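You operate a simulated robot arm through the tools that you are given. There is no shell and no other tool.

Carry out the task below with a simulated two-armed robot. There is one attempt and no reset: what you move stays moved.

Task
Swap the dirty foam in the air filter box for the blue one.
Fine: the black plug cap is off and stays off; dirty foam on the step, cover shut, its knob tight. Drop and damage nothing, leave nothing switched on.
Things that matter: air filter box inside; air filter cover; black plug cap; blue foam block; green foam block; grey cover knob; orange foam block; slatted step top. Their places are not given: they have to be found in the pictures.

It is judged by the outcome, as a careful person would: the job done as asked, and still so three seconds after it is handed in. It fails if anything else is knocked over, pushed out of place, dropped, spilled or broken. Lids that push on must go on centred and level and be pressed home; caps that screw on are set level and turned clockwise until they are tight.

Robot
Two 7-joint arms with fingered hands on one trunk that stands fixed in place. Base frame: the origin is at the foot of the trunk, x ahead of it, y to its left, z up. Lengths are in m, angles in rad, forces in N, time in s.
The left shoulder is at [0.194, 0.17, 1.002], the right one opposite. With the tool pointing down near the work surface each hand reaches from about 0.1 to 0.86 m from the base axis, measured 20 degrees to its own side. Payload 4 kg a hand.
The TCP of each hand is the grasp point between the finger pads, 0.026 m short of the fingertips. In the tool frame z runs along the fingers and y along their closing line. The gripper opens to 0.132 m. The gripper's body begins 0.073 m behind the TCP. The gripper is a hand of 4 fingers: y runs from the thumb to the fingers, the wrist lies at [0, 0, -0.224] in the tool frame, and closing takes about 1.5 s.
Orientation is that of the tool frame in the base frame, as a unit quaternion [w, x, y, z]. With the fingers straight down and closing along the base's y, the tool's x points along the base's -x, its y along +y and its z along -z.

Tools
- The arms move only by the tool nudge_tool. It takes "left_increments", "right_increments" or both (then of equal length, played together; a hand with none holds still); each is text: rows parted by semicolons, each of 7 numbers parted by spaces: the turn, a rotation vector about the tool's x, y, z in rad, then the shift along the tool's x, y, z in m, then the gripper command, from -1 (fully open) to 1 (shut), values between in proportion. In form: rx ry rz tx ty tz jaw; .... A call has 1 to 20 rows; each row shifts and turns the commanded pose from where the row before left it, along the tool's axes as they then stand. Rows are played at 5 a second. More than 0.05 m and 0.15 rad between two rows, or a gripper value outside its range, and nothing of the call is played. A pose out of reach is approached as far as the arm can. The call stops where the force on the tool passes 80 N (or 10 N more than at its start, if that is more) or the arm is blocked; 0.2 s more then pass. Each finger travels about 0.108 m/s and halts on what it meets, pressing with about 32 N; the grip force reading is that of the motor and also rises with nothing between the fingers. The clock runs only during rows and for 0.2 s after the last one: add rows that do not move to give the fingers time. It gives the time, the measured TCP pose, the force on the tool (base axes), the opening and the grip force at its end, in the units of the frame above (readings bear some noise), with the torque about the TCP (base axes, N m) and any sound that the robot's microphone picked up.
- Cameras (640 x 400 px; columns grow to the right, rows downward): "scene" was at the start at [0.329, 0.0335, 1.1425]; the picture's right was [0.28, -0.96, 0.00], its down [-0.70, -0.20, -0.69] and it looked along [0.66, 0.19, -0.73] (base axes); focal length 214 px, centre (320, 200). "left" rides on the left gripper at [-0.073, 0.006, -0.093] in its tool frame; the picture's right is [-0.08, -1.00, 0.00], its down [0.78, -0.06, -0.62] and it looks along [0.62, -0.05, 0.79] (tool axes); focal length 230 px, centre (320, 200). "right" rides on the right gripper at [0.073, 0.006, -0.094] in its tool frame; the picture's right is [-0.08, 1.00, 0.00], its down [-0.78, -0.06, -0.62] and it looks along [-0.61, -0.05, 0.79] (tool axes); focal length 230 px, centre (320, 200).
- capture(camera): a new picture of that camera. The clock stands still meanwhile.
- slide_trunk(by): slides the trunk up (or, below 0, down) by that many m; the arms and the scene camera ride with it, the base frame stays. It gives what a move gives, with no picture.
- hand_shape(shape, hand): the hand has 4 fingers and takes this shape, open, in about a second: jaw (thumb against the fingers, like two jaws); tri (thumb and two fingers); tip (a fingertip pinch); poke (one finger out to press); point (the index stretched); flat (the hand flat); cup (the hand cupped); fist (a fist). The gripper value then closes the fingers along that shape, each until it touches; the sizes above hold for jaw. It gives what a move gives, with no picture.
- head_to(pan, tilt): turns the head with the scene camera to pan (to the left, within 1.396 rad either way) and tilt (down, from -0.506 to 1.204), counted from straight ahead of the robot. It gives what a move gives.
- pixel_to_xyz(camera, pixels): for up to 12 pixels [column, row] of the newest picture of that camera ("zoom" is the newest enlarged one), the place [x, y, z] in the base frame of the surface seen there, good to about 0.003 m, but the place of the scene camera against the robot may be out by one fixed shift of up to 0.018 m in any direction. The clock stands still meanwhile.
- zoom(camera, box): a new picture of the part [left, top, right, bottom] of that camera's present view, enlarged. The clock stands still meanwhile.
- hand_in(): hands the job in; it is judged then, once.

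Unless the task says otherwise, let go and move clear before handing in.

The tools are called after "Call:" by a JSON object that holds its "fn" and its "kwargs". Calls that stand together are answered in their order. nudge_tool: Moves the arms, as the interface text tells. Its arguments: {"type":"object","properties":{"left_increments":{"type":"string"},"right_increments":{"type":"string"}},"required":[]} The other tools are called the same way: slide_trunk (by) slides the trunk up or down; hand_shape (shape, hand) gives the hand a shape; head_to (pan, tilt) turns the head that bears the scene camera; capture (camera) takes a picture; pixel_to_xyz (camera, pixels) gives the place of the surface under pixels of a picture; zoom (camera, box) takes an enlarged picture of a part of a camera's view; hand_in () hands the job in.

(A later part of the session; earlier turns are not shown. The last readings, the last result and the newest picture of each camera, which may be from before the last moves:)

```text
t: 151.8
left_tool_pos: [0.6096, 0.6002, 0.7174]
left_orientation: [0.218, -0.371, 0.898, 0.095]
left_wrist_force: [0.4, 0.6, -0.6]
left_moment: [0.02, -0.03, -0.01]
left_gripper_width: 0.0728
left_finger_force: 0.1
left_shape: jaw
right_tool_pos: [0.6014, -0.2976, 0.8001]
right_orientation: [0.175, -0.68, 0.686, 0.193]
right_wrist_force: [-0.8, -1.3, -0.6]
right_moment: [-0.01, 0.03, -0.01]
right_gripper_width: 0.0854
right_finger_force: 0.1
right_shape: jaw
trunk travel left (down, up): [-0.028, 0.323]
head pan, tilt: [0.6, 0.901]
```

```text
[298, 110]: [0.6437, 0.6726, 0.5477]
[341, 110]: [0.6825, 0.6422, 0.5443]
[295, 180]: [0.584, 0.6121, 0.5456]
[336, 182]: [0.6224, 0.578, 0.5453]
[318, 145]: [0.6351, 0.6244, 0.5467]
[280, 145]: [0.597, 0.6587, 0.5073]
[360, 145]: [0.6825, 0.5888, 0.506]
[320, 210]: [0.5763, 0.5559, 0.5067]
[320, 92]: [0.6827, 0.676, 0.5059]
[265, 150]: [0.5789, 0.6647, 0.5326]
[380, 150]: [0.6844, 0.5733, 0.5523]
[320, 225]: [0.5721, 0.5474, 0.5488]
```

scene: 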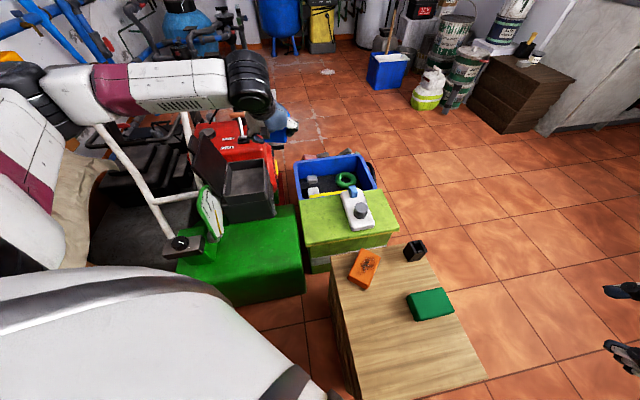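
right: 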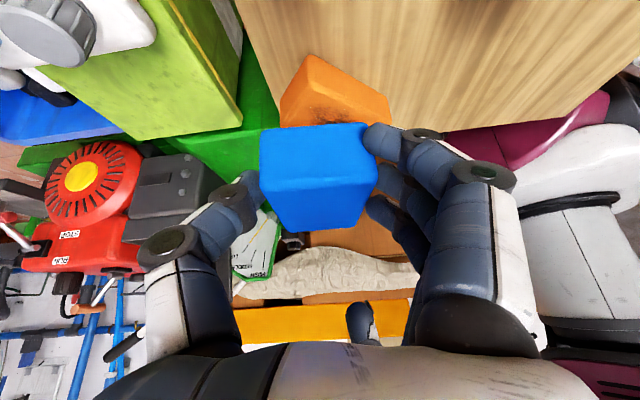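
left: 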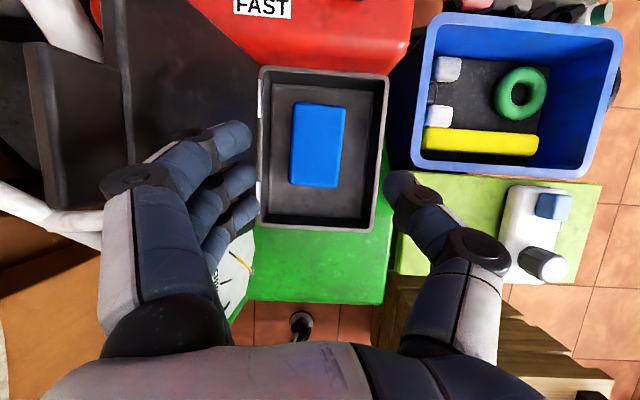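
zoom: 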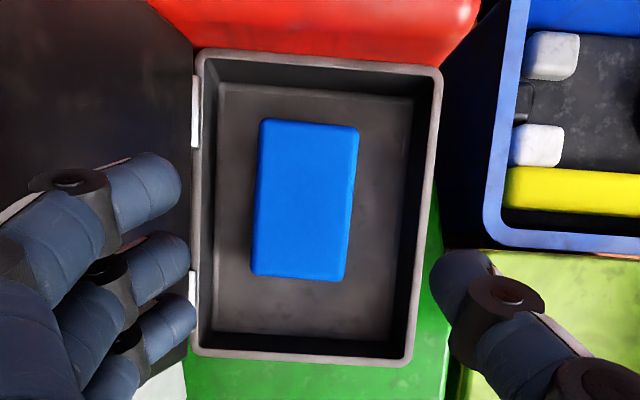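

The foam's top is at z≈0.546, level and below the 0.551 rim, so the cover can close. I'll rise, go back to the staging point beside the cover, and turn the hand horizontal as it was when I released the tab.

Call:
{"fn": "nudge_tool", "kwargs": {"left_increments": "0 0 0 -0.019 0 -0.036 -0.1; 0 0 0 -0.019 0 -0.036 -0.1; 0 0 0 -0.019 0 -0.036 -0.1; 0 0 0 -0.019 0 -0.036 -0.1; 0 0 0 0.0153 0.0294 -0.0081 0.1; 0 0 0 0.0153 0.0294 -0.0081 0.1; 0 0 0 0.0153 0.0294 -0.0081 0.1; 0 0 0 0.0153 0.0294 -0.0081 0.1; 0 -0.1357 0 0 0 0 0.1; 0 -0.1357 0 0 0 0 0.1; 0 -0.1357 0 0 0 0 0.1; 0 -0.1357 0 0 0 0 0.1; 0 -0.1357 0 0 0 0 0.1; 0 -0.1357 0 0 0 0 0.1; 0 -0.1357 0 0 0 0 0.1; 0 -0.1357 0 0 0 0 0.1; 0 0 -0.14 0 0 0 0.1; 0 0 -0.14 0 0 0 0.1; 0 0 0 0 0 0 0.1"}}

Call:
{"fn": "capture", "kwargs": {"camera": "left"}}

Call:
{"fn": "zoom", "kwargs": {"camera": "scene", "box": [130, 60, 330, 260]}}

```text
t: 155.8
left_tool_pos: [0.4334, 0.6855, 0.9627]
left_orientation: [0.682, -0.357, 0.613, 0.178]
left_wrist_force: [-0.2, 0.3, 0.0]
left_moment: [0.0, -0.02, 0.02]
left_gripper_width: 0.0602
left_finger_force: 0.0
left_shape: jaw
left hand out of reach, approached as far as the arm can: row 14, 15, 16, 17
right_tool_pos: [0.6001, -0.2981, 0.8002]
right_orientation: [0.175, -0.68, 0.686, 0.192]
right_wrist_force: [-0.8, 0.0, -0.7]
right_moment: [0.03, 0.03, 0.0]
right_gripper_width: 0.0853
right_finger_force: 0.1
right_shape: jaw
trunk travel left (down, up): [-0.028, 0.323]
head pan, tilt: [0.6, 0.901]
```

```text
taken
```

left: 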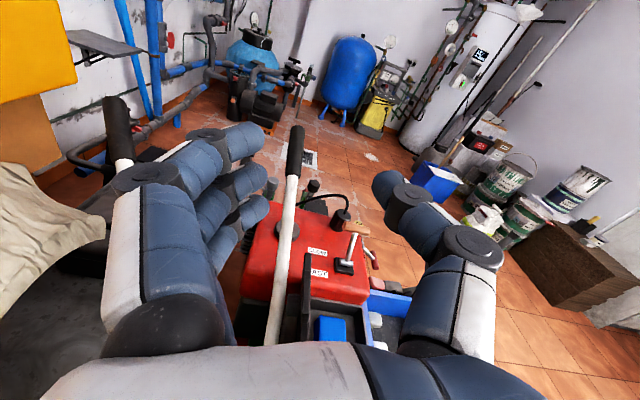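

```text
2.00 times, centred on (230, 160) of scene
```

zoom: 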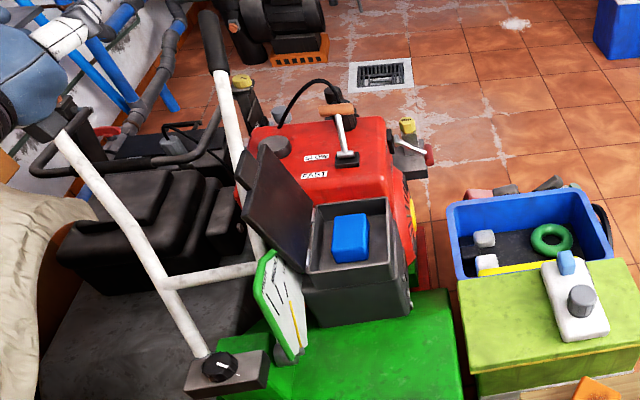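

The hand is in the release orientation, a bit higher than before. I'll come back down along the path I left by, to the spot just in front of the tab.

Call:
{"fn": "nudge_tool", "kwargs": {"left_increments": "0 0 0 0.0317 -0.0145 -0.0014 0.1; 0 0 0 0.0317 -0.0145 -0.0014 0.1; 0 0 0 0.0318 -0.0145 -0.0015 0.1; 0 0 0 0.0395 0.011 0.0003 0.1; 0 0 0 0.0395 0.011 0.0003 0.1; 0 0 0 0.0395 0.011 0.0003 0.1; 0 0 0 0.0393 0.0111 0.0001 0.1; 0 0 0 0 0 0 0.1"}}

Call:
{"fn": "capture", "kwargs": {"camera": "left"}}

```text
t: 157.6
left_tool_pos: [0.4333, 0.7567, 0.9016]
left_orientation: [0.68, -0.355, 0.617, 0.174]
left_wrist_force: [-0.4, -1.0, 0.0]
left_moment: [0.03, 0.0, 0.0]
left_gripper_width: 0.0599
left_finger_force: 0.1
left_shape: jaw
left hand out of reach, approached as far as the arm can: row 1, 2, 3, 4, 5, 6, 7
right_tool_pos: [0.6012, -0.2977, 0.8]
right_orientation: [0.174, -0.68, 0.686, 0.193]
right_wrist_force: [-0.7, -0.2, 0.7]
right_moment: [-0.01, -0.02, 0.01]
right_gripper_width: 0.0855
right_finger_force: 0.0
right_shape: jaw
trunk travel left (down, up): [-0.028, 0.323]
head pan, tilt: [0.6, 0.901]
```

```text
taken
```

left: 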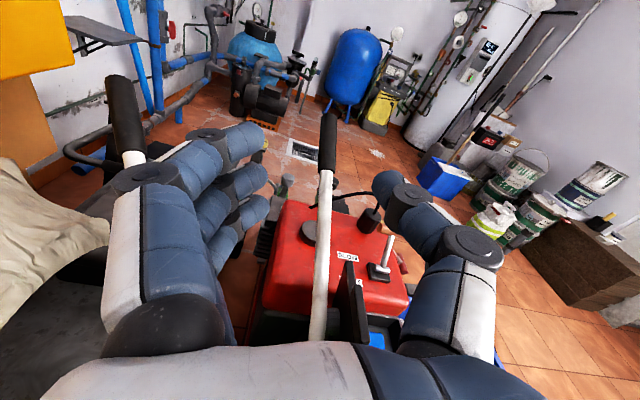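

The arm is at a limit there: the wrist is too close to the shoulder at that height. I'll move the hand, still horizontal, out to the right side of the box where there is more room, and check tracking.

Call:
{"fn": "nudge_tool", "kwargs": {"left_increments": "0 0 0 0.0211 -0.029 -0.0064 0.1; 0 0 0 0.0211 -0.029 -0.0064 0.1; 0 0 0 0.0211 -0.029 -0.0064 0.1; 0 0 0 0.0211 -0.029 -0.0064 0.1; 0 0 0 0.0211 -0.029 -0.0064 0.1; 0 0 0 0.0211 -0.029 -0.0064 0.1; 0 0 0 0.0211 -0.029 -0.0064 0.1; 0 0 0 0 0 0 0.1"}}

Call:
{"fn": "zoom", "kwargs": {"camera": "scene", "box": [100, 40, 320, 260]}}

```text
t: 159.4
left_tool_pos: [0.4357, 0.6655, 0.9666]
left_orientation: [0.68, -0.355, 0.617, 0.176]
left_wrist_force: [0.6, -0.5, 1.1]
left_moment: [0.0, 0.01, 0.02]
left_gripper_width: 0.06
left_finger_force: 0.0
left_shape: jaw
left hand out of reach, approached as far as the arm can: row 1, 2, 3, 4, 5, 6, 7
right_tool_pos: [0.6016, -0.2976, 0.801]
right_orientation: [0.174, -0.68, 0.685, 0.193]
right_wrist_force: [-0.1, 0.2, 0.4]
right_moment: [0.01, 0.0, 0.0]
right_gripper_width: 0.0855
right_finger_force: 0.0
right_shape: jaw
trunk travel left (down, up): [-0.028, 0.323]
head pan, tilt: [0.6, 0.901]
```

```text
1.82 times, centred on (210, 150) of scene
```

zoom: 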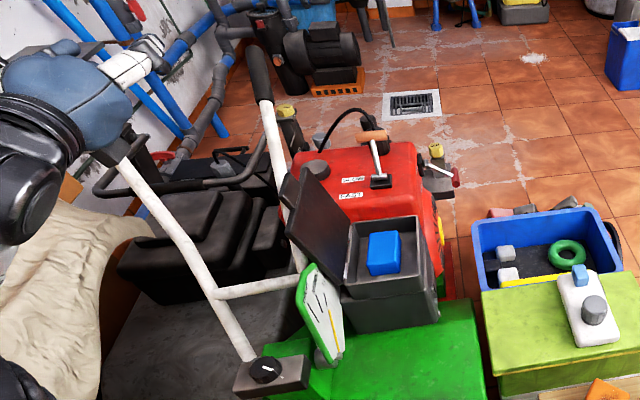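

It still won't track in this posture. I'll undo the rotation so the hand points mostly down again, which frees the arm, then retry the horizontal turn further out and lower.

Call:
{"fn": "nudge_tool", "kwargs": {"left_increments": "0 0 0.14 0 0 0 0.1; 0 0 0.14 0 0 0 0.1; 0 0.1357 0 0 0 0 0.1; 0 0.1357 0 0 0 0 0.1; 0 0.1357 0 0 0 0 0.1; 0 0.1357 0 0 0 0 0.1; 0 0.1357 0 0 0 0 0.1; 0 0.1357 0 0 0 0 0.1; 0 0.1357 0 0 0 0 0.1; 0 0.1357 0 0 0 0 0.1; 0 0 0 0 0 0 0.1"}}

```text
t: 161.8
left_tool_pos: [0.4345, 0.6672, 0.971]
left_orientation: [0.219, -0.37, 0.898, 0.095]
left_wrist_force: [0.1, -0.2, -0.6]
left_moment: [0.03, 0.0, -0.01]
left_gripper_width: 0.0601
left_finger_force: 0.1
left_shape: jaw
left hand out of reach, approached as far as the arm can: row 1
right_tool_pos: [0.6003, -0.2976, 0.7996]
right_orientation: [0.174, -0.68, 0.686, 0.193]
right_wrist_force: [-0.2, -0.2, -0.5]
right_moment: [-0.01, 0.01, 0.01]
right_gripper_width: 0.0853
right_finger_force: 0.1
right_shape: jaw
trunk travel left (down, up): [-0.028, 0.323]
head pan, tilt: [0.6, 0.901]
```

The hand points down again. I'll move over to the right-front of the box, where I made the first horizontal approach.

Call:
{"fn": "nudge_tool", "kwargs": {"left_increments": "0 0 0 0.0076 -0.0324 0.0175 0.1; 0 0 0 0.0076 -0.0324 0.0175 0.1; 0 0 0 0.0076 -0.0324 0.0175 0.1; 0 0 0 0.0076 -0.0324 0.0175 0.1; 0 0 0 0.0076 -0.0324 0.0175 0.1; 0 0 0 0.0076 -0.0324 0.0175 0.1; 0 0 0 0.0076 -0.0324 0.0175 0.1; 0 0 0 0.0076 -0.0324 0.0175 0.1; 0 0 0 0.0076 -0.0324 0.0175 0.1; 0 0 0 0 0 0 0.1"}}

Call:
{"fn": "nudge_tool", "kwargs": {"left_increments": "0 -0.1357 0 0 0 0 0.1; 0 -0.1357 0 0 0 0 0.1; 0 -0.1357 0 0 0 0 0.1; 0 -0.1357 0 0 0 0 0.1; 0 -0.1357 0 0 0 0 0.1; 0 -0.1357 0 0 0 0 0.1; 0 -0.1357 0 0 0 0 0.1; 0 -0.1357 0 0 0 0 0.1; 0 0 0 0 0 0 0.1"}}

Call:
{"fn": "zoom", "kwargs": {"camera": "scene", "box": [100, 40, 360, 280]}}

```text
t: 164.0
left_tool_pos: [0.6481, 0.47, 0.7963]
left_orientation: [0.22, -0.37, 0.898, 0.095]
left_wrist_force: [0.1, -0.6, 0.2]
left_moment: [0.0, 0.0, 0.02]
left_gripper_width: 0.0598
left_finger_force: 0.1
left_shape: jaw
right_tool_pos: [0.6009, -0.2984, 0.8006]
right_orientation: [0.176, -0.679, 0.686, 0.193]
right_wrist_force: [0.3, -0.5, 0.1]
right_moment: [0.04, -0.01, -0.02]
right_gripper_width: 0.0853
right_finger_force: 0.0
right_shape: jaw
trunk travel left (down, up): [-0.028, 0.323]
head pan, tilt: [0.6, 0.901]
```

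```text
t: 166.0
left_tool_pos: [0.6529, 0.4914, 0.8407]
left_orientation: [0.464, -0.32, 0.802, 0.197]
left_wrist_force: [-0.2, 0.6, -0.2]
left_moment: [0.02, -0.01, -0.01]
left_gripper_width: 0.0601
left_finger_force: 0.0
left_shape: jaw
left hand out of reach, approached as far as the arm can: row 4, 5, 6, 7, 8
right_tool_pos: [0.6008, -0.298, 0.8]
right_orientation: [0.175, -0.679, 0.686, 0.193]
right_wrist_force: [0.9, -0.5, -0.5]
right_moment: [-0.01, -0.01, 0.02]
right_gripper_width: 0.0854
right_finger_force: 0.1
right_shape: jaw
trunk travel left (down, up): [-0.028, 0.323]
head pan, tilt: [0.6, 0.901]
```

```text
1.67 times, centred on (230, 160) of scene
```

zoom: 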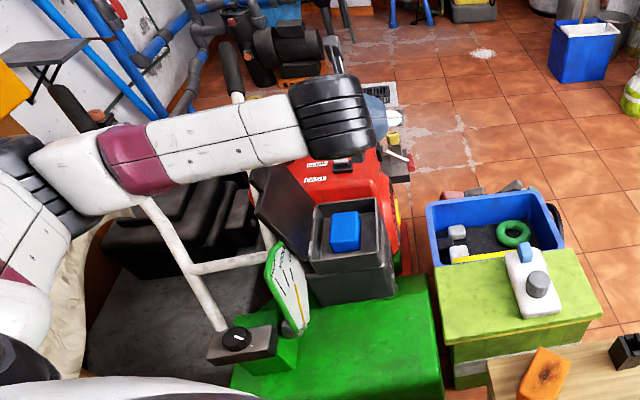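

In this posture the wrist only bends about 60° this way. The first time I reached the horizontal pose by pitching about the tool's x axis and then rolling, so I'll go upright, turn back to the first yaw, and repeat that route.

Call:
{"fn": "nudge_tool", "kwargs": {"left_increments": "0 0.1322 0 0 0 0 0.1; 0 0.1322 0 0 0 0 0.1; 0 0.1322 0 0 0 0 0.1; 0 0.1322 0 0 0 0 0.1; 0 0.1322 0 0 0 0 0.1; 0 0.1322 0 0 0 0 0.1; 0 0.1322 0 0 0 0 0.1; 0 0.1322 0 0 0 0 0.1; 0 0 0.1428 0 0 0 0.1; 0 0 0.1428 0 0 0 0.1; 0 0 0.1428 0 0 0 0.1; 0 0 0.1428 0 0 0 0.1; 0 0 0.1428 0 0 0 0.1; 0 0 0.1428 0 0 0 0.1; 0 0 0.1428 0 0 0 0.1; 0 0 0.1428 0 0 0 0.1; 0 0 0.1428 0 0 0 0.1; 0 0 0.1428 0 0 0 0.1; 0 0 0.1428 0 0 0 0.1; 0 0 0 0 0 0 0.1"}}

Call:
{"fn": "zoom", "kwargs": {"camera": "scene", "box": [100, 40, 360, 280]}}

```text
t: 170.2
left_tool_pos: [0.6544, 0.4902, 0.8413]
left_orientation: [-0.009, 0.389, 0.921, 0.002]
left_wrist_force: [0.0, 0.2, -0.3]
left_moment: [-0.02, 0.0, -0.01]
left_gripper_width: 0.06
left_finger_force: 0.1
left_shape: jaw
right_tool_pos: [0.6019, -0.2984, 0.8011]
right_orientation: [0.175, -0.679, 0.686, 0.193]
right_wrist_force: [-0.4, -0.1, -0.8]
right_moment: [-0.02, -0.02, -0.02]
right_gripper_width: 0.0854
right_finger_force: 0.0
right_shape: jaw
trunk travel left (down, up): [-0.028, 0.323]
head pan, tilt: [0.6, 0.901]
```

```text
1.67 times, centred on (230, 160) of scene
```

zoom: 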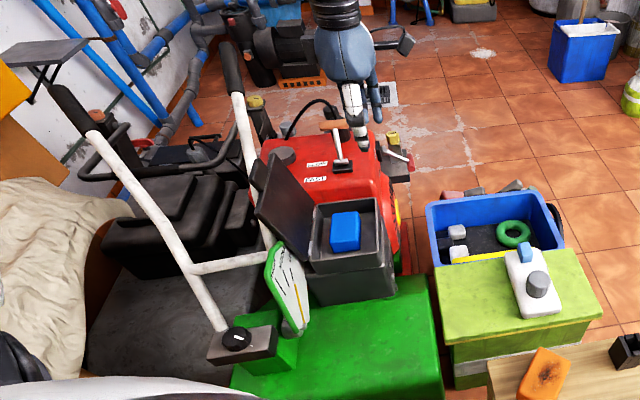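

Upright again with the original yaw. I'll repeat the route used for opening: go to the same start point and pitch up to horizontal.

Call:
{"fn": "nudge_tool", "kwargs": {"left_increments": "0 0 0 -0.006 -0.02 0.0353 0.1; 0 0 0 -0.006 -0.02 0.0353 0.1; 0 0 0 -0.006 -0.02 0.0353 0.1; 0 0 0 -0.006 -0.02 0.0354 0.1; -0.1428 0 0 0 0.01 0 0.1; -0.1428 0 0 0 0.01 0 0.1; -0.1428 0 0 0 0.01 0 0.1; -0.1428 0 0 0 0.01 0 0.1; -0.1428 0 0 0 0.01 0 0.1; -0.1428 0 0 0 0.01 0 0.1; -0.1428 0 0 0 0.01 0 0.1; -0.1428 0 0 0 0.01 0 0.1; -0.1428 0 0 0 0.01 0 0.1; -0.1428 0 0 0 0.01 0 0.1; -0.1428 0 0 0 0.01 0 0.1; 0 0 0 0 0 0 0.1"}}

Call:
{"fn": "zoom", "kwargs": {"camera": "scene", "box": [100, 40, 360, 280]}}

```text
t: 173.6
left_tool_pos: [0.6564, 0.4886, 0.7671]
left_orientation: [0.258, 0.263, 0.656, 0.659]
left_wrist_force: [-0.5, 0.3, -0.1]
left_moment: [0.0, 0.02, 0.04]
left_gripper_width: 0.0598
left_finger_force: 0.0
left_shape: jaw
right_tool_pos: [0.6014, -0.2965, 0.8007]
right_orientation: [0.175, -0.68, 0.686, 0.192]
right_wrist_force: [-0.1, 0.6, 0.3]
right_moment: [0.01, -0.02, -0.03]
right_gripper_width: 0.0855
right_finger_force: 0.0
right_shape: jaw
trunk travel left (down, up): [-0.028, 0.323]
head pan, tilt: [0.6, 0.901]
```

```text
1.67 times, centred on (230, 160) of scene
```

zoom: 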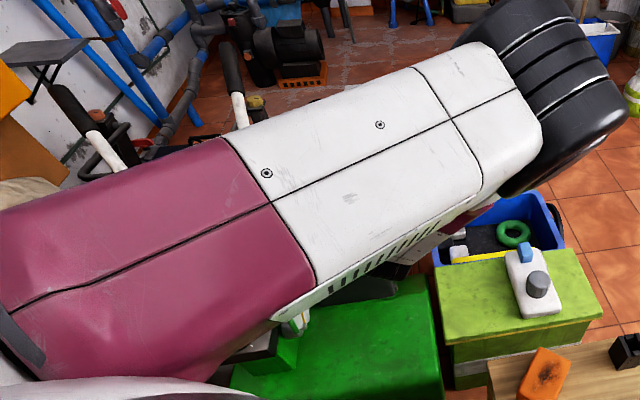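

That worked, and the hand is horizontal on the good side. Now I'll roll it about its own axis by 1.85 rad to match the open cover.

Call:
{"fn": "nudge_tool", "kwargs": {"left_increments": "0 0 -0.1423 0 0 0 0.1; 0 0 -0.1423 0 0 0 0.1; 0 0 -0.1423 0 0 0 0.1; 0 0 -0.1423 0 0 0 0.1; 0 0 -0.1423 0 0 0 0.1; 0 0 -0.1423 0 0 0 0.1; 0 0 -0.1423 0 0 0 0.1; 0 0 -0.1423 0 0 0 0.1; 0 0 -0.1423 0 0 0 0.1; 0 0 -0.1423 0 0 0 0.1; 0 0 -0.1423 0 0 0 0.1; 0 0 -0.1423 0 0 0 0.1; 0 0 -0.1423 0 0 0 0.1; 0 0 0 0 0 0 0.1"}}

Call:
{"fn": "capture", "kwargs": {"camera": "left"}}

Call:
{"fn": "zoom", "kwargs": {"camera": "scene", "box": [100, 40, 360, 280]}}

```text
t: 176.6
left_tool_pos: [0.6654, 0.4726, 0.7637]
left_orientation: [0.682, -0.351, 0.616, 0.18]
left_wrist_force: [0.6, 1.0, -0.4]
left_moment: [-0.01, 0.0, 0.0]
left_gripper_width: 0.0597
left_finger_force: 0.1
left_shape: jaw
right_tool_pos: [0.6001, -0.2973, 0.7993]
right_orientation: [0.174, -0.68, 0.685, 0.193]
right_wrist_force: [0.6, -1.3, -0.3]
right_moment: [-0.01, 0.0, 0.03]
right_gripper_width: 0.0854
right_finger_force: 0.0
right_shape: jaw
trunk travel left (down, up): [-0.028, 0.323]
head pan, tilt: [0.6, 0.901]
```

```text
taken
```

left: 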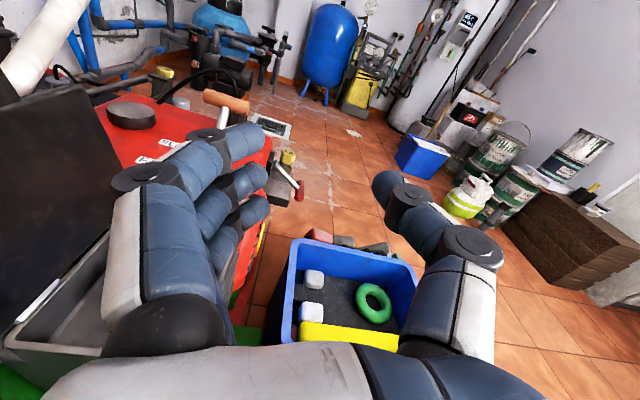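

```text
1.67 times, centred on (230, 160) of scene
```

zoom: 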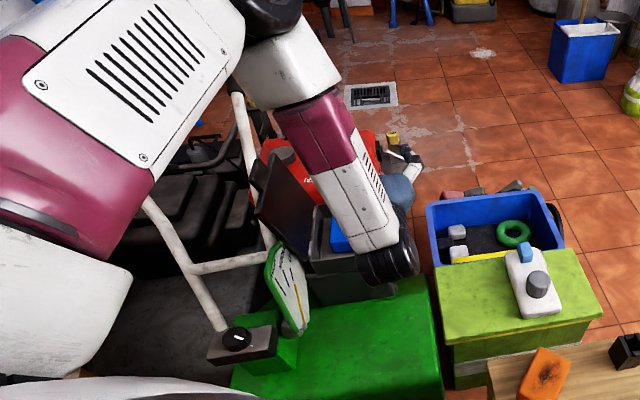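

The hand is now in the right orientation at (0.665, 0.473, 0.764). I'll pass over in front of the cover at z≈0.80, above its top edge, to directly above the tab's near side.

Call:
{"fn": "nudge_tool", "kwargs": {"left_increments": "0 0 0 -0.029 -0.0077 0 0.1; 0 0 0 -0.0099 0.0339 -0.003 0.1; 0 0 0 -0.0099 0.0339 -0.003 0.1; 0 0 0 -0.0099 0.0339 -0.003 0.1; 0 0 0 -0.0099 0.0339 -0.003 0.1; 0 0 0 -0.0099 0.0339 -0.003 0.1; 0 0 0 -0.0099 0.0339 -0.003 0.1; 0 0 0 -0.0099 0.0339 -0.003 0.1; 0 0 0 0 0 0 0.1"}}

Call:
{"fn": "capture", "kwargs": {"camera": "left"}}

Call:
{"fn": "zoom", "kwargs": {"camera": "scene", "box": [100, 40, 360, 280]}}

```text
t: 178.6
left_tool_pos: [0.4784, 0.6363, 0.799]
left_orientation: [0.683, -0.35, 0.616, 0.179]
left_wrist_force: [0.4, -0.3, 0.6]
left_moment: [0.01, -0.02, 0.02]
left_gripper_width: 0.0598
left_finger_force: 0.0
left_shape: jaw
right_tool_pos: [0.6012, -0.2967, 0.8012]
right_orientation: [0.175, -0.679, 0.686, 0.193]
right_wrist_force: [-1.2, 0.2, -0.8]
right_moment: [0.02, 0.0, -0.01]
right_gripper_width: 0.0858
right_finger_force: 0.0
right_shape: jaw
trunk travel left (down, up): [-0.028, 0.323]
head pan, tilt: [0.6, 0.901]
```

```text
taken
```

left: 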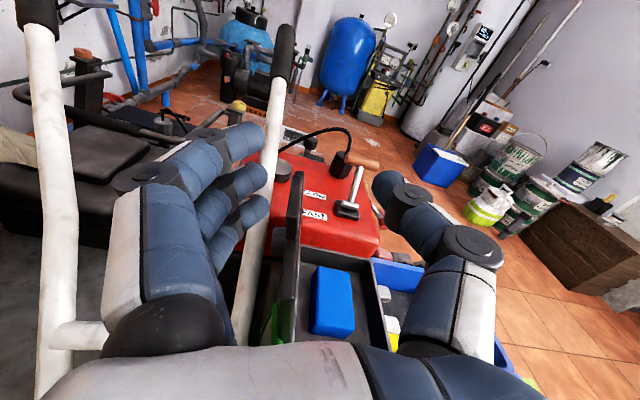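

```text
1.67 times, centred on (230, 160) of scene
```

zoom: 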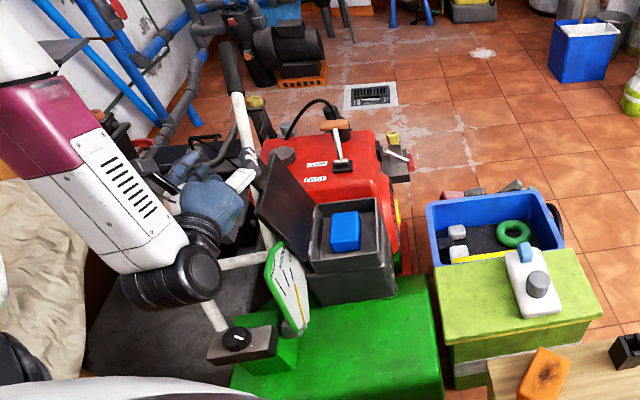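

The cover is seen edge-on at (293,230), and lowering should bring the tab to the centre of my grip. I'll lower 8 cm to the earlier release height, then advance along the cover.

Call:
{"fn": "nudge_tool", "kwargs": {"left_increments": "0 0 0 0.0258 0.0064 -0.0005 0.1; 0 0 0 0.0258 0.0064 -0.0005 0.1; 0 0 0 0.0258 0.0064 -0.0005 0.1; 0 0 0 0 0 0 0.1"}}

Call:
{"fn": "capture", "kwargs": {"camera": "left"}}

```text
t: 179.6
left_tool_pos: [0.478, 0.6322, 0.7195]
left_orientation: [0.683, -0.35, 0.616, 0.179]
left_wrist_force: [0.2, 0.4, -0.9]
left_moment: [0.01, 0.02, 0.0]
left_gripper_width: 0.0601
left_finger_force: 0.1
left_shape: jaw
right_tool_pos: [0.6005, -0.2979, 0.7996]
right_orientation: [0.175, -0.68, 0.686, 0.192]
right_wrist_force: [0.7, -0.1, -0.1]
right_moment: [0.0, -0.02, 0.03]
right_gripper_width: 0.0853
right_finger_force: 0.2
right_shape: jaw
trunk travel left (down, up): [-0.028, 0.323]
head pan, tilt: [0.6, 0.901]
```

```text
taken
```

left: 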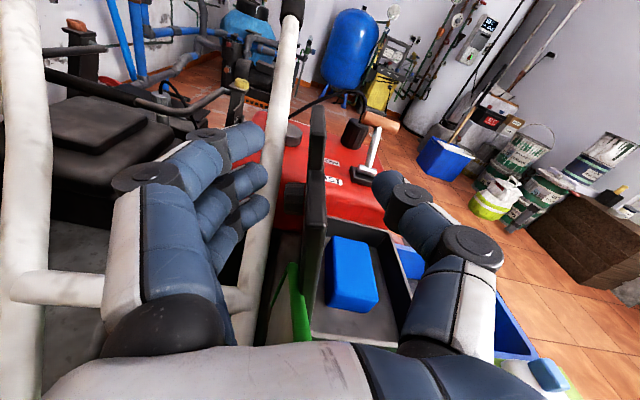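

The tab is centred at (317,160). I'll advance 6 cm along the cover edge so thumb and fingers straddle the tab.

Call:
{"fn": "nudge_tool", "kwargs": {"left_increments": "0 0 0 0 0 0.0203 0.1; 0 0 0 0 0 0.0203 0.1; 0 0 0 0 0.001 0.0203 0.1; 0 0 0 0 0 0 0.1"}}

Call:
{"fn": "capture", "kwargs": {"camera": "left"}}

```text
t: 180.6
left_tool_pos: [0.5197, 0.6758, 0.719]
left_orientation: [0.683, -0.35, 0.616, 0.179]
left_wrist_force: [0.4, 0.1, -0.2]
left_moment: [-0.02, -0.03, 0.02]
left_gripper_width: 0.0599
left_finger_force: 0.1
left_shape: jaw
right_tool_pos: [0.6008, -0.2974, 0.8]
right_orientation: [0.174, -0.679, 0.686, 0.192]
right_wrist_force: [0.7, 0.6, 0.1]
right_moment: [0.0, -0.04, 0.0]
right_gripper_width: 0.0855
right_finger_force: 0.0
right_shape: jaw
trunk travel left (down, up): [-0.028, 0.323]
head pan, tilt: [0.6, 0.901]
```

```text
taken
```

left: 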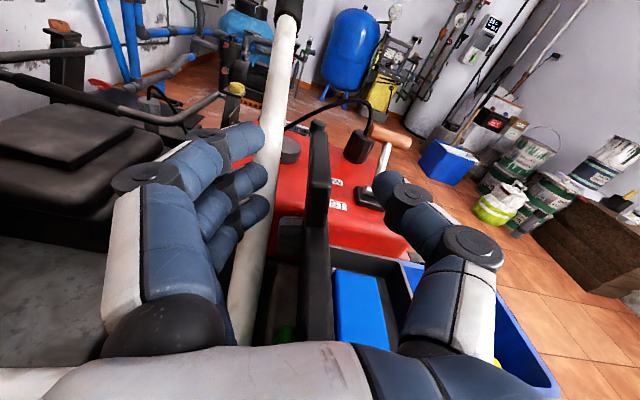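

The tab is between thumb and fingers at (318,180), exactly as when I released it. I'll close on it and check the hold.

Call:
{"fn": "nudge_tool", "kwargs": {"left_increments": "0 0 0 0 0 0 0.5; 0 0 0 0 0 0 0.8; 0 0 0 0 0 0 1; 0 0 0 0 0 0 1; 0 0 0 0 0 0 1; 0 0 0 0 0 0 1"}}

Call:
{"fn": "capture", "kwargs": {"camera": "left"}}

```text
t: 182.0
left_tool_pos: [0.5214, 0.6754, 0.7186]
left_orientation: [0.682, -0.35, 0.616, 0.18]
left_wrist_force: [6.1, -1.3, 1.0]
left_moment: [0.17, 0.17, -0.01]
left_gripper_width: 0.0027
left_finger_force: 32.0
left_shape: jaw
right_tool_pos: [0.6016, -0.2975, 0.8001]
right_orientation: [0.174, -0.68, 0.686, 0.192]
right_wrist_force: [-0.5, 0.0, -0.7]
right_moment: [0.02, 0.0, -0.02]
right_gripper_width: 0.0854
right_finger_force: 0.0
right_shape: jaw
trunk travel left (down, up): [-0.028, 0.323]
head pan, tilt: [0.6, 0.901]
```

```text
taken
```

left: 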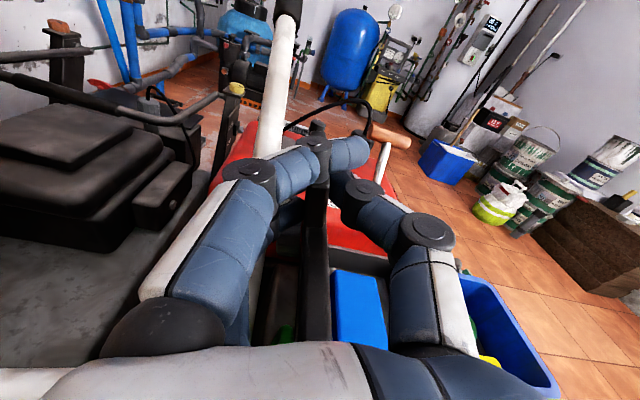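

The tab is held as before. I'll start the closing arc, reversing the opening motion, with a first check after about 0.3 rad.

Call:
{"fn": "nudge_tool", "kwargs": {"left_increments": "0 0 0.07 0.0004 -0.0117 0 1; 0 0 0.07 0.0004 -0.0117 0 1; 0 0 0.07 0.0004 -0.0117 0 1; 0 0 0.07 0.0004 -0.0117 0 1; 0 0 0 0 0 0 1"}}

```text
t: 183.2
left_tool_pos: [0.5521, 0.6424, 0.7249]
left_orientation: [0.652, -0.26, 0.658, 0.272]
left_wrist_force: [6.8, 9.5, 4.1]
left_moment: [0.26, 0.16, 0.11]
left_gripper_width: 0.0019
left_finger_force: 32.1
left_shape: jaw
right_tool_pos: [0.6008, -0.2971, 0.8002]
right_orientation: [0.175, -0.68, 0.686, 0.193]
right_wrist_force: [-0.2, -0.4, -0.1]
right_moment: [0.0, 0.01, -0.01]
right_gripper_width: 0.0852
right_finger_force: 0.2
right_shape: jaw
trunk travel left (down, up): [-0.028, 0.323]
head pan, tilt: [0.6, 0.901]
```

The cover follows smoothly with modest forces (about 11 N along the hinge axis). I'll continue the arc with a small correction along that axis.

Call:
{"fn": "nudge_tool", "kwargs": {"left_increments": "0 0 0.07 0.0004 -0.0117 0.0005 1; 0 0 0.07 0.0004 -0.0117 0.0005 1; 0 0 0.07 0.0004 -0.0117 0.0005 1; 0 0 0.07 0.0004 -0.0117 0.0005 1; 0 0 0.07 0.0004 -0.0117 0 1; 0 0 0.07 0.0004 -0.0117 0 1; 0 0 0.07 0.0004 -0.0117 0 1; 0 0 0.07 0.0004 -0.0117 0 1; 0 0 0 0 0 0 1"}}

Call:
{"fn": "capture", "kwargs": {"camera": "left"}}

```text
t: 185.2
left_tool_pos: [0.6176, 0.5791, 0.6976]
left_orientation: [0.55, -0.068, 0.705, 0.443]
left_wrist_force: [-6.3, -3.4, 1.9]
left_moment: [0.26, 0.2, 0.24]
left_gripper_width: 0.0023
left_finger_force: 32.1
left_shape: jaw
right_tool_pos: [0.6006, -0.2971, 0.8012]
right_orientation: [0.176, -0.679, 0.686, 0.193]
right_wrist_force: [-0.2, 0.5, 0.2]
right_moment: [-0.01, 0.02, 0.0]
right_gripper_width: 0.0854
right_finger_force: 0.1
right_shape: jaw
trunk travel left (down, up): [-0.028, 0.323]
head pan, tilt: [0.6, 0.901]
```

```text
taken
```

left: 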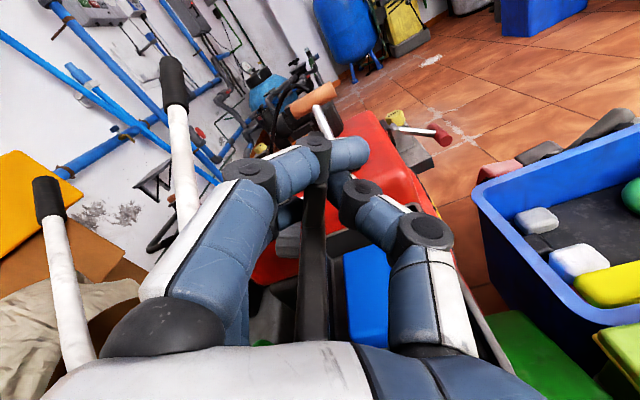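

Call:
{"fn": "nudge_tool", "kwargs": {"left_increments": "0 0 0.07 0.0004 -0.0117 0 1; 0 0 0.07 0.0004 -0.0117 0 1; 0 0 0.07 0.0004 -0.0117 0 1; 0 0 0.07 0.0004 -0.0117 0 1; 0 0 0.07 0.0004 -0.0117 0 1; 0 0 0.07 0.0004 -0.0117 0 1; 0 0 0.07 0.0004 -0.0117 0 1; 0 0 0.07 0.0004 -0.0117 0 1; 0 0 0 0 0 0 1"}}

Call:
{"fn": "capture", "kwargs": {"camera": "left"}}

```text
t: 187.2
left_tool_pos: [0.6591, 0.5356, 0.6278]
left_orientation: [0.407, 0.131, 0.696, 0.577]
left_wrist_force: [16.6, 6.3, 4.1]
left_moment: [0.29, 0.1, -0.13]
left_gripper_width: 0.0018
left_finger_force: 31.7
left_shape: jaw
right_tool_pos: [0.6019, -0.2973, 0.7995]
right_orientation: [0.174, -0.68, 0.686, 0.193]
right_wrist_force: [0.3, 0.4, 0.1]
right_moment: [0.01, 0.04, -0.05]
right_gripper_width: 0.0856
right_finger_force: 0.1
right_shape: jaw
trunk travel left (down, up): [-0.028, 0.323]
head pan, tilt: [0.6, 0.901]
```

```text
taken
```

left: 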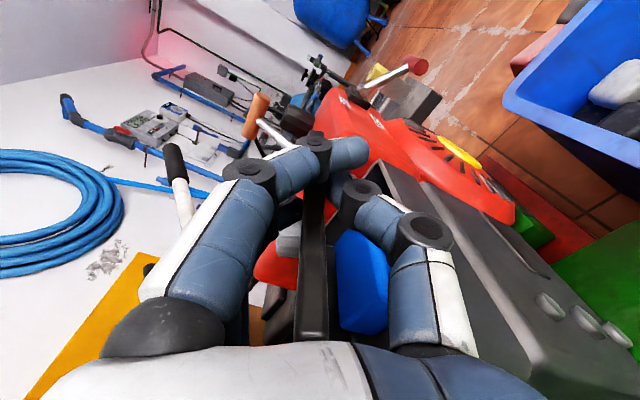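

The cover is about 25° from shut, and the force is 16 N along the hinge axis. I'll ease that with a small forward shift and lower the cover the rest of the way.

Call:
{"fn": "nudge_tool", "kwargs": {"left_increments": "0 0 0.07 0 -0.0117 0.001 1; 0 0 0.07 0 -0.0117 0.001 1; 0 0 0.07 0 -0.0117 0.0005 1; 0 0 0.07 0 -0.0117 0 1; 0 0 0 0 0 0 1"}}

Call:
{"fn": "capture", "kwargs": {"camera": "left"}}

```text
t: 188.4
left_tool_pos: [0.6697, 0.5252, 0.5834]
left_orientation: [0.321, 0.227, 0.672, 0.628]
left_wrist_force: [-1.8, -7.7, 1.4]
left_moment: [0.35, 0.11, 0.04]
left_gripper_width: 0.0021
left_finger_force: 32.0
left_shape: jaw
right_tool_pos: [0.6012, -0.298, 0.8001]
right_orientation: [0.175, -0.68, 0.686, 0.193]
right_wrist_force: [-0.4, -0.1, -0.4]
right_moment: [-0.01, -0.04, 0.04]
right_gripper_width: 0.0852
right_finger_force: 0.0
right_shape: jaw
trunk travel left (down, up): [-0.028, 0.323]
head pan, tilt: [0.6, 0.901]
```

```text
taken
```

left: 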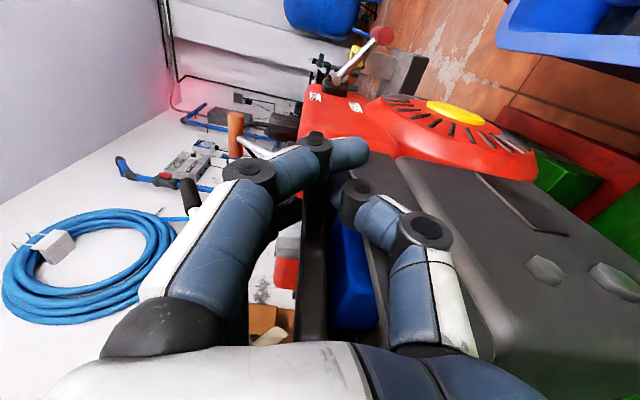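

About 2 cm remain at the tab. I'll finish the last bit in small steps and feel for seating.

Call:
{"fn": "nudge_tool", "kwargs": {"left_increments": "0 0 0.04 0 -0.0067 0 1; 0 0 0.04 0 -0.0067 0 1; 0 0 0.03 0 -0.005 0 1; 0 0 0 0 0 0 1"}}

Call:
{"fn": "zoom", "kwargs": {"camera": "left", "box": [230, 110, 440, 350]}}

```text
t: 189.4
left_tool_pos: [0.672, 0.525, 0.5653]
left_orientation: [0.286, 0.263, 0.658, 0.645]
left_wrist_force: [-6.2, -9.2, 1.5]
left_moment: [0.34, 0.08, 0.11]
left_gripper_width: 0.0022
left_finger_force: 31.9
left_shape: jaw
right_tool_pos: [0.6012, -0.2977, 0.8003]
right_orientation: [0.175, -0.679, 0.686, 0.192]
right_wrist_force: [0.4, -1.0, 0.1]
right_moment: [0.01, 0.02, 0.0]
right_gripper_width: 0.0853
right_finger_force: 0.1
right_shape: jaw
trunk travel left (down, up): [-0.028, 0.323]
head pan, tilt: [0.6, 0.901]
```

```text
1.67 times, centred on (335, 230) of left
```

zoom: 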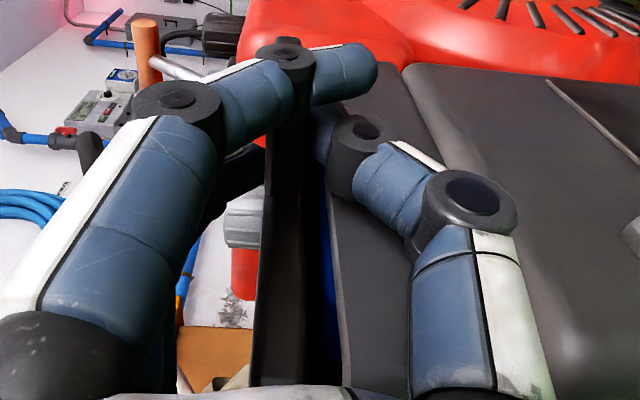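

A thin gap with blue still shows at zoom (325,260), so I'll lower a few more millimetres and watch for the stop.

Call:
{"fn": "nudge_tool", "kwargs": {"left_increments": "0 0 0.02 0 -0.003 -0.0005 1; 0 0 0.015 0 -0.002 -0.0005 1; 0 0 0 0 0 0 1"}}

Call:
{"fn": "zoom", "kwargs": {"camera": "left", "box": [230, 110, 440, 350]}}

```text
t: 190.2
left_tool_pos: [0.6708, 0.5248, 0.5611]
left_orientation: [0.276, 0.274, 0.653, 0.65]
left_wrist_force: [-1.2, -6.0, 1.4]
left_moment: [0.35, 0.02, 0.0]
left_gripper_width: 0.0021
left_finger_force: 31.8
left_shape: jaw
right_tool_pos: [0.6003, -0.2976, 0.8005]
right_orientation: [0.175, -0.679, 0.686, 0.194]
right_wrist_force: [0.6, 0.2, 0.4]
right_moment: [0.03, -0.01, -0.04]
right_gripper_width: 0.0854
right_finger_force: 0.0
right_shape: jaw
trunk travel left (down, up): [-0.028, 0.323]
head pan, tilt: [0.6, 0.901]
```

```text
1.67 times, centred on (335, 230) of left
```

zoom: 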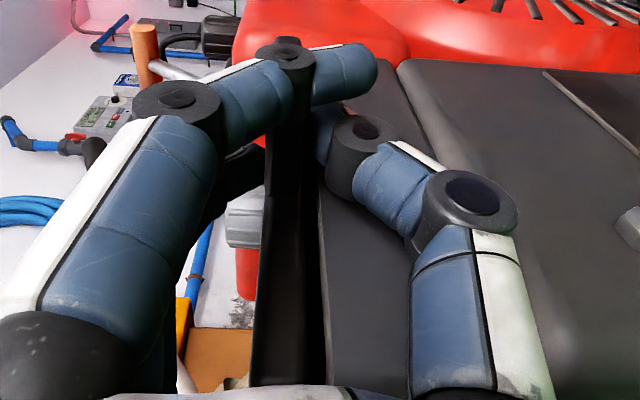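

Call:
{"fn": "nudge_tool", "kwargs": {"left_increments": "0 0 0.004 0 -0.002 0 1; 0 0 0 0 -0.002 0 1; 0 0 0 0 0 0 1"}}

Call:
{"fn": "zoom", "kwargs": {"camera": "left", "box": [230, 110, 440, 350]}}

```text
t: 191.0
left_tool_pos: [0.6726, 0.5252, 0.5573]
left_orientation: [0.275, 0.274, 0.653, 0.651]
left_wrist_force: [3.9, -5.5, 4.8]
left_moment: [0.38, 0.07, -0.08]
left_gripper_width: 0.0021
left_finger_force: 32.2
left_shape: jaw
right_tool_pos: [0.6009, -0.2988, 0.8014]
right_orientation: [0.175, -0.679, 0.686, 0.193]
right_wrist_force: [-1.4, 0.4, 0.5]
right_moment: [-0.02, -0.01, 0.04]
right_gripper_width: 0.0856
right_finger_force: 0.0
right_shape: jaw
trunk travel left (down, up): [-0.028, 0.323]
head pan, tilt: [0.6, 0.901]
```

```text
1.67 times, centred on (335, 230) of left
```

zoom: 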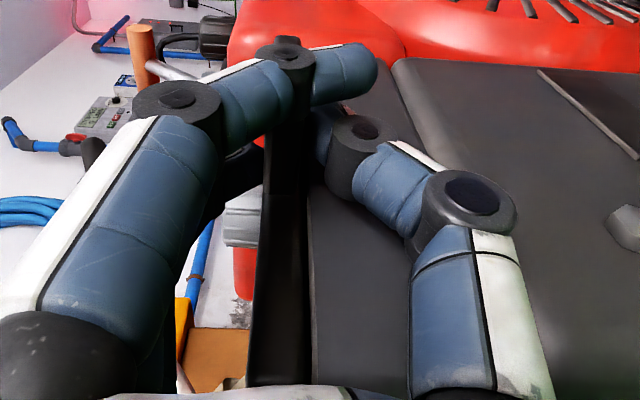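

Call:
{"fn": "nudge_tool", "kwargs": {"left_increments": "0 0 0 0 -0.002 0 1; 0 0 0 0 -0.001 0 1; 0 0 0 0 0 0 1"}}

```text
t: 191.8
left_tool_pos: [0.6708, 0.5245, 0.5551]
left_orientation: [0.275, 0.274, 0.652, 0.651]
left_wrist_force: [6.2, -5.7, 13.3]
left_moment: [0.6, -0.02, 0.0]
left_gripper_width: 0.0018
left_finger_force: 31.7
left_shape: jaw
right_tool_pos: [0.6003, -0.2995, 0.8009]
right_orientation: [0.176, -0.68, 0.685, 0.193]
right_wrist_force: [-0.3, 0.0, -0.6]
right_moment: [0.03, 0.0, -0.01]
right_gripper_width: 0.0856
right_finger_force: 0.0
right_shape: jaw
trunk travel left (down, up): [-0.028, 0.323]
head pan, tilt: [0.6, 0.901]
```

The upward force rose to 13 N, so the cover is down on its rim. I'll release the tab, back straight out, and check the cover stays shut.

Call:
{"fn": "nudge_tool", "kwargs": {"left_increments": "0 0 0 0 0.002 0 0.8; 0 0 0 0 0.003 0 0.5; 0 0 0 0 0.002 0 0.2; 0 0 0 0 0 0 0.1; 0 0 0 0 0 0 0.1; 0 0 0 0 0 -0.02 0.1; 0 0 0 0 0 -0.02 0.1; 0 0 0 0 0 -0.02 0.1; 0 0 0 -0.02 0 -0.02 0.1; 0 0 0 -0.02 0 0 0.1; 0 0 0 0 0 0 0.1"}}

Call:
{"fn": "capture", "kwargs": {"camera": "left"}}

Call:
{"fn": "zoom", "kwargs": {"camera": "scene", "box": [130, 60, 330, 260]}}

```text
t: 194.2
left_tool_pos: [0.642, 0.441, 0.5615]
left_orientation: [0.274, 0.275, 0.653, 0.65]
left_wrist_force: [-0.4, 0.0, -0.5]
left_moment: [0.03, 0.06, -0.02]
left_gripper_width: 0.0587
left_finger_force: 0.0
left_shape: jaw
right_tool_pos: [0.6011, -0.298, 0.8]
right_orientation: [0.175, -0.679, 0.686, 0.193]
right_wrist_force: [-0.2, -0.9, -0.1]
right_moment: [-0.01, 0.02, 0.01]
right_gripper_width: 0.0854
right_finger_force: 0.0
right_shape: jaw
trunk travel left (down, up): [-0.028, 0.323]
head pan, tilt: [0.6, 0.901]
```

```text
taken
```

left: 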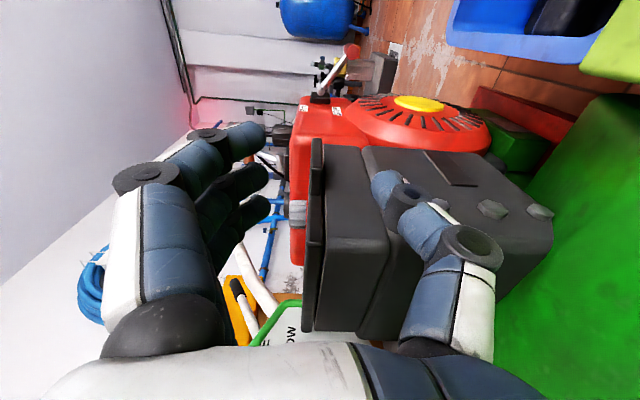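

```text
2.00 times, centred on (230, 160) of scene
```

zoom: 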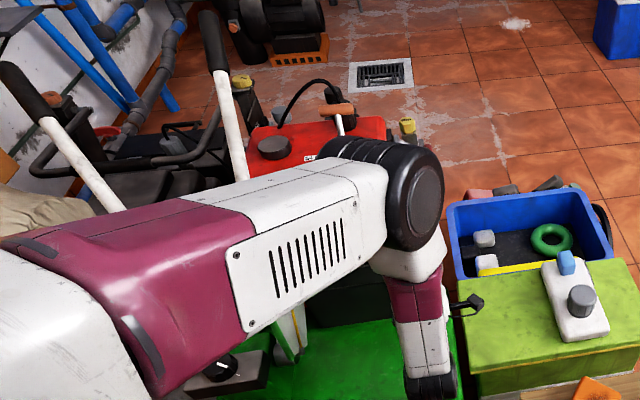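

The cover is shut and the hand is clear of it. I'll raise the hand, turn it back to pointing down, and go over the knob.

Call:
{"fn": "nudge_tool", "kwargs": {"left_increments": "0 0 0 0 0.04 0 0.1; 0 0 0 0 0.04 0 0.1; 0 0 0 0 0.04 0 0.1; 0 0 0 0 0.04 0 0.1; 0 0 0 0 0.04 0 0.1; 0.1428 0 0 0 0 0 0.1; 0.1428 0 0 0 0 0 0.1; 0.1428 0 0 0 0 0 0.1; 0.1428 0 0 0 0 0 0.1; 0.1428 0 0 0 0 0 0.1; 0.1428 0 0 0 0 0 0.1; 0.1428 0 0 0 0 0 0.1; 0.1428 0 0 0 0 0 0.1; 0.1428 0 0 0 0 0 0.1; 0.1428 0 0 0 0 0 0.1; 0.1428 0 0 0 0 0 0.1; 0 0 0 0 0 0 0.1"}}

Call:
{"fn": "capture", "kwargs": {"camera": "left"}}

```text
t: 197.8
left_tool_pos: [0.6515, 0.4326, 0.7623]
left_orientation: [0.054, 0.397, 0.914, 0.06]
left_wrist_force: [0.8, -0.3, -0.5]
left_moment: [-0.04, 0.01, 0.01]
left_gripper_width: 0.059
left_finger_force: 0.0
left_shape: jaw
left hand out of reach, approached as far as the arm can: row 13, 14
right_tool_pos: [0.6008, -0.2972, 0.8014]
right_orientation: [0.174, -0.68, 0.686, 0.193]
right_wrist_force: [0.9, 1.2, -0.4]
right_moment: [0.0, -0.03, 0.03]
right_gripper_width: 0.0855
right_finger_force: 0.1
right_shape: jaw
trunk travel left (down, up): [-0.028, 0.323]
head pan, tilt: [0.6, 0.901]
```

```text
taken
```

left: 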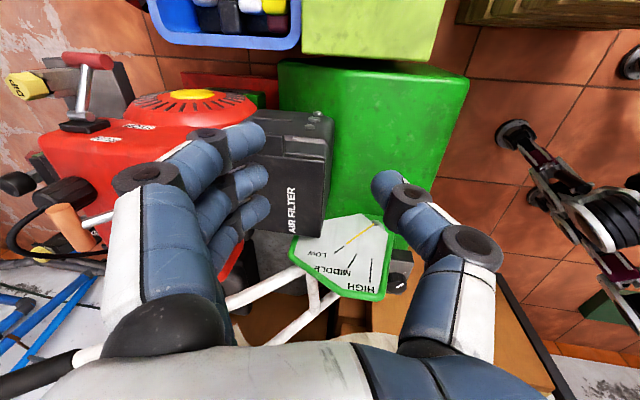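

The hand is nearly vertical with a small residual tilt. I'll level it and move over the knob.

Call:
{"fn": "nudge_tool", "kwargs": {"left_increments": "0 0 0 0.0261 0.0247 -0.0063 0.1; 0.0761 0.0269 -0.017 0.0261 0.0247 -0.0063 0.1; 0.0761 0.0269 -0.017 0.0261 0.0247 -0.0063 0.1; 0 0 0 0.0261 0.0247 -0.0063 0.1; 0 0 0 0.0261 0.0247 -0.0063 0.1; 0 0 0 0.0261 0.0247 -0.0063 0.1; 0 0 0 0 0 0 0.1"}}

Call:
{"fn": "capture", "kwargs": {"camera": "left"}}

```text
t: 199.4
left_tool_pos: [0.6465, 0.6474, 0.8066]
left_orientation: [0.002, 0.383, 0.924, 0.001]
left_wrist_force: [-1.0, 0.1, -0.9]
left_moment: [0.05, 0.01, 0.01]
left_gripper_width: 0.059
left_finger_force: 0.1
left_shape: jaw
right_tool_pos: [0.6004, -0.2971, 0.8006]
right_orientation: [0.174, -0.68, 0.686, 0.193]
right_wrist_force: [0.2, -0.3, -0.8]
right_moment: [-0.02, 0.05, 0.02]
right_gripper_width: 0.0852
right_finger_force: 0.0
right_shape: jaw
trunk travel left (down, up): [-0.028, 0.323]
head pan, tilt: [0.6, 0.901]
```

```text
taken
```

left: 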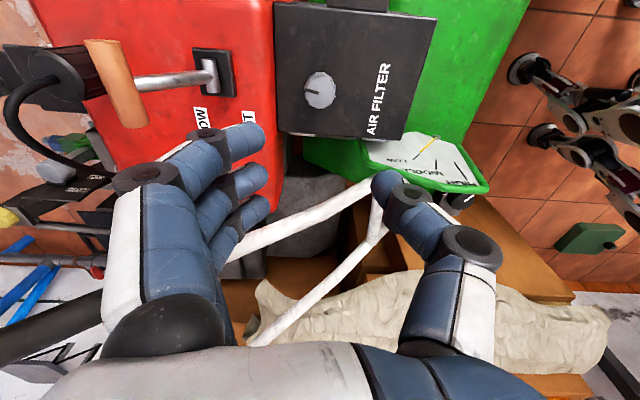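

I'm over the knob with the cover shut below. I'll check the cover's height at its corners to make sure it's fully seated.

Call:
{"fn": "zoom", "kwargs": {"camera": "left", "box": [265, 0, 445, 150]}}

Call:
{"fn": "pixel_to_xyz", "kwargs": {"camera": "left", "pixels": [[285, 15], [425, 30], [290, 125], [395, 130], [350, 60], [320, 88], [310, 90], [332, 90], [350, 3], [370, 100]]}}

```text
2.67 times, centred on (355, 75) of left
```

zoom: 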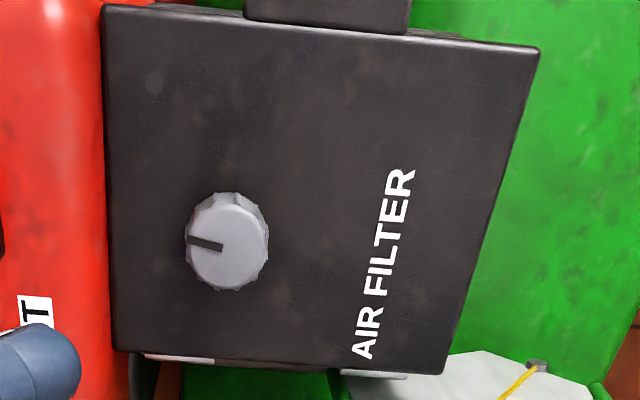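

```text
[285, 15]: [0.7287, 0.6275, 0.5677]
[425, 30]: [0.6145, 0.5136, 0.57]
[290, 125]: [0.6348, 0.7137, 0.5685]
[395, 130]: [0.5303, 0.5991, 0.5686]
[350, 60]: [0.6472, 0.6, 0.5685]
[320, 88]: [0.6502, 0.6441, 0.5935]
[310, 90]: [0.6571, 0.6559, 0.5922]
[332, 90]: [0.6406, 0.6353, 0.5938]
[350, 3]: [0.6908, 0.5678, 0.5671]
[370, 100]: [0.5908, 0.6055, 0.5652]
```

The cover is level at z≈0.568–0.570 at all corners, so it's fully shut. The pointer shows the knob still loosened by about 110°. I'll wind the wrist counter-clockwise first so I have plenty of clockwise travel, then lower onto the knob.

Call:
{"fn": "nudge_tool", "kwargs": {"left_increments": "0 0 -0.1357 0 0 0 0.1; 0 0 -0.1357 0 0 0 0.1; 0 0 -0.1357 0 0 0 0.1; 0 0 -0.1357 0 0 0 0.1; 0 0 -0.1357 0 0 0 0.1; 0 0 -0.1357 0 0 0 0.1; 0 0 -0.1357 0 0 0 0.1; 0 0 -0.1357 0 0 0 0.1; 0 0 -0.1357 0 0 0 0.1; 0 0 -0.1357 0 0 0 0.1; 0 0 -0.1357 0 0 0 0.1; 0 0 -0.1357 0 0 0 0.1; 0 0 -0.1357 0 0 0 0.1; 0 0 -0.1357 0.0008 -0.0026 0 0.1; 0 0 0 0 0 0.045 0.1; 0 0 0 0 0 0.045 0.1; 0 0 0 0 0 0.045 0.1; 0 0 0 0 0 0.035 0.1; 0 0 0 0 0 0 0.1"}}

Call:
{"fn": "capture", "kwargs": {"camera": "left"}}

```text
t: 203.4
left_tool_pos: [0.6338, 0.6215, 0.6986]
left_orientation: [0.003, 0.192, 0.981, 0.002]
left_wrist_force: [0.1, -0.7, 0.7]
left_moment: [0.01, 0.03, -0.01]
left_gripper_width: 0.0592
left_finger_force: 0.0
left_shape: jaw
left hand out of reach, approached as far as the arm can: row 3, 4, 5, 6, 7, 8, 9, 10, 11, 12, 13, 14, 17, 18
right_tool_pos: [0.6016, -0.2977, 0.8011]
right_orientation: [0.175, -0.68, 0.685, 0.193]
right_wrist_force: [-0.5, 0.2, 0.3]
right_moment: [0.0, -0.02, 0.02]
right_gripper_width: 0.0852
right_finger_force: 0.1
right_shape: jaw
trunk travel left (down, up): [-0.028, 0.323]
head pan, tilt: [0.6, 0.901]
```

```text
taken
```

left: 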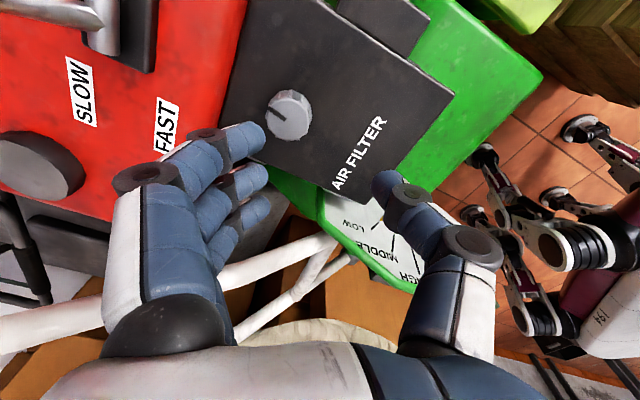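

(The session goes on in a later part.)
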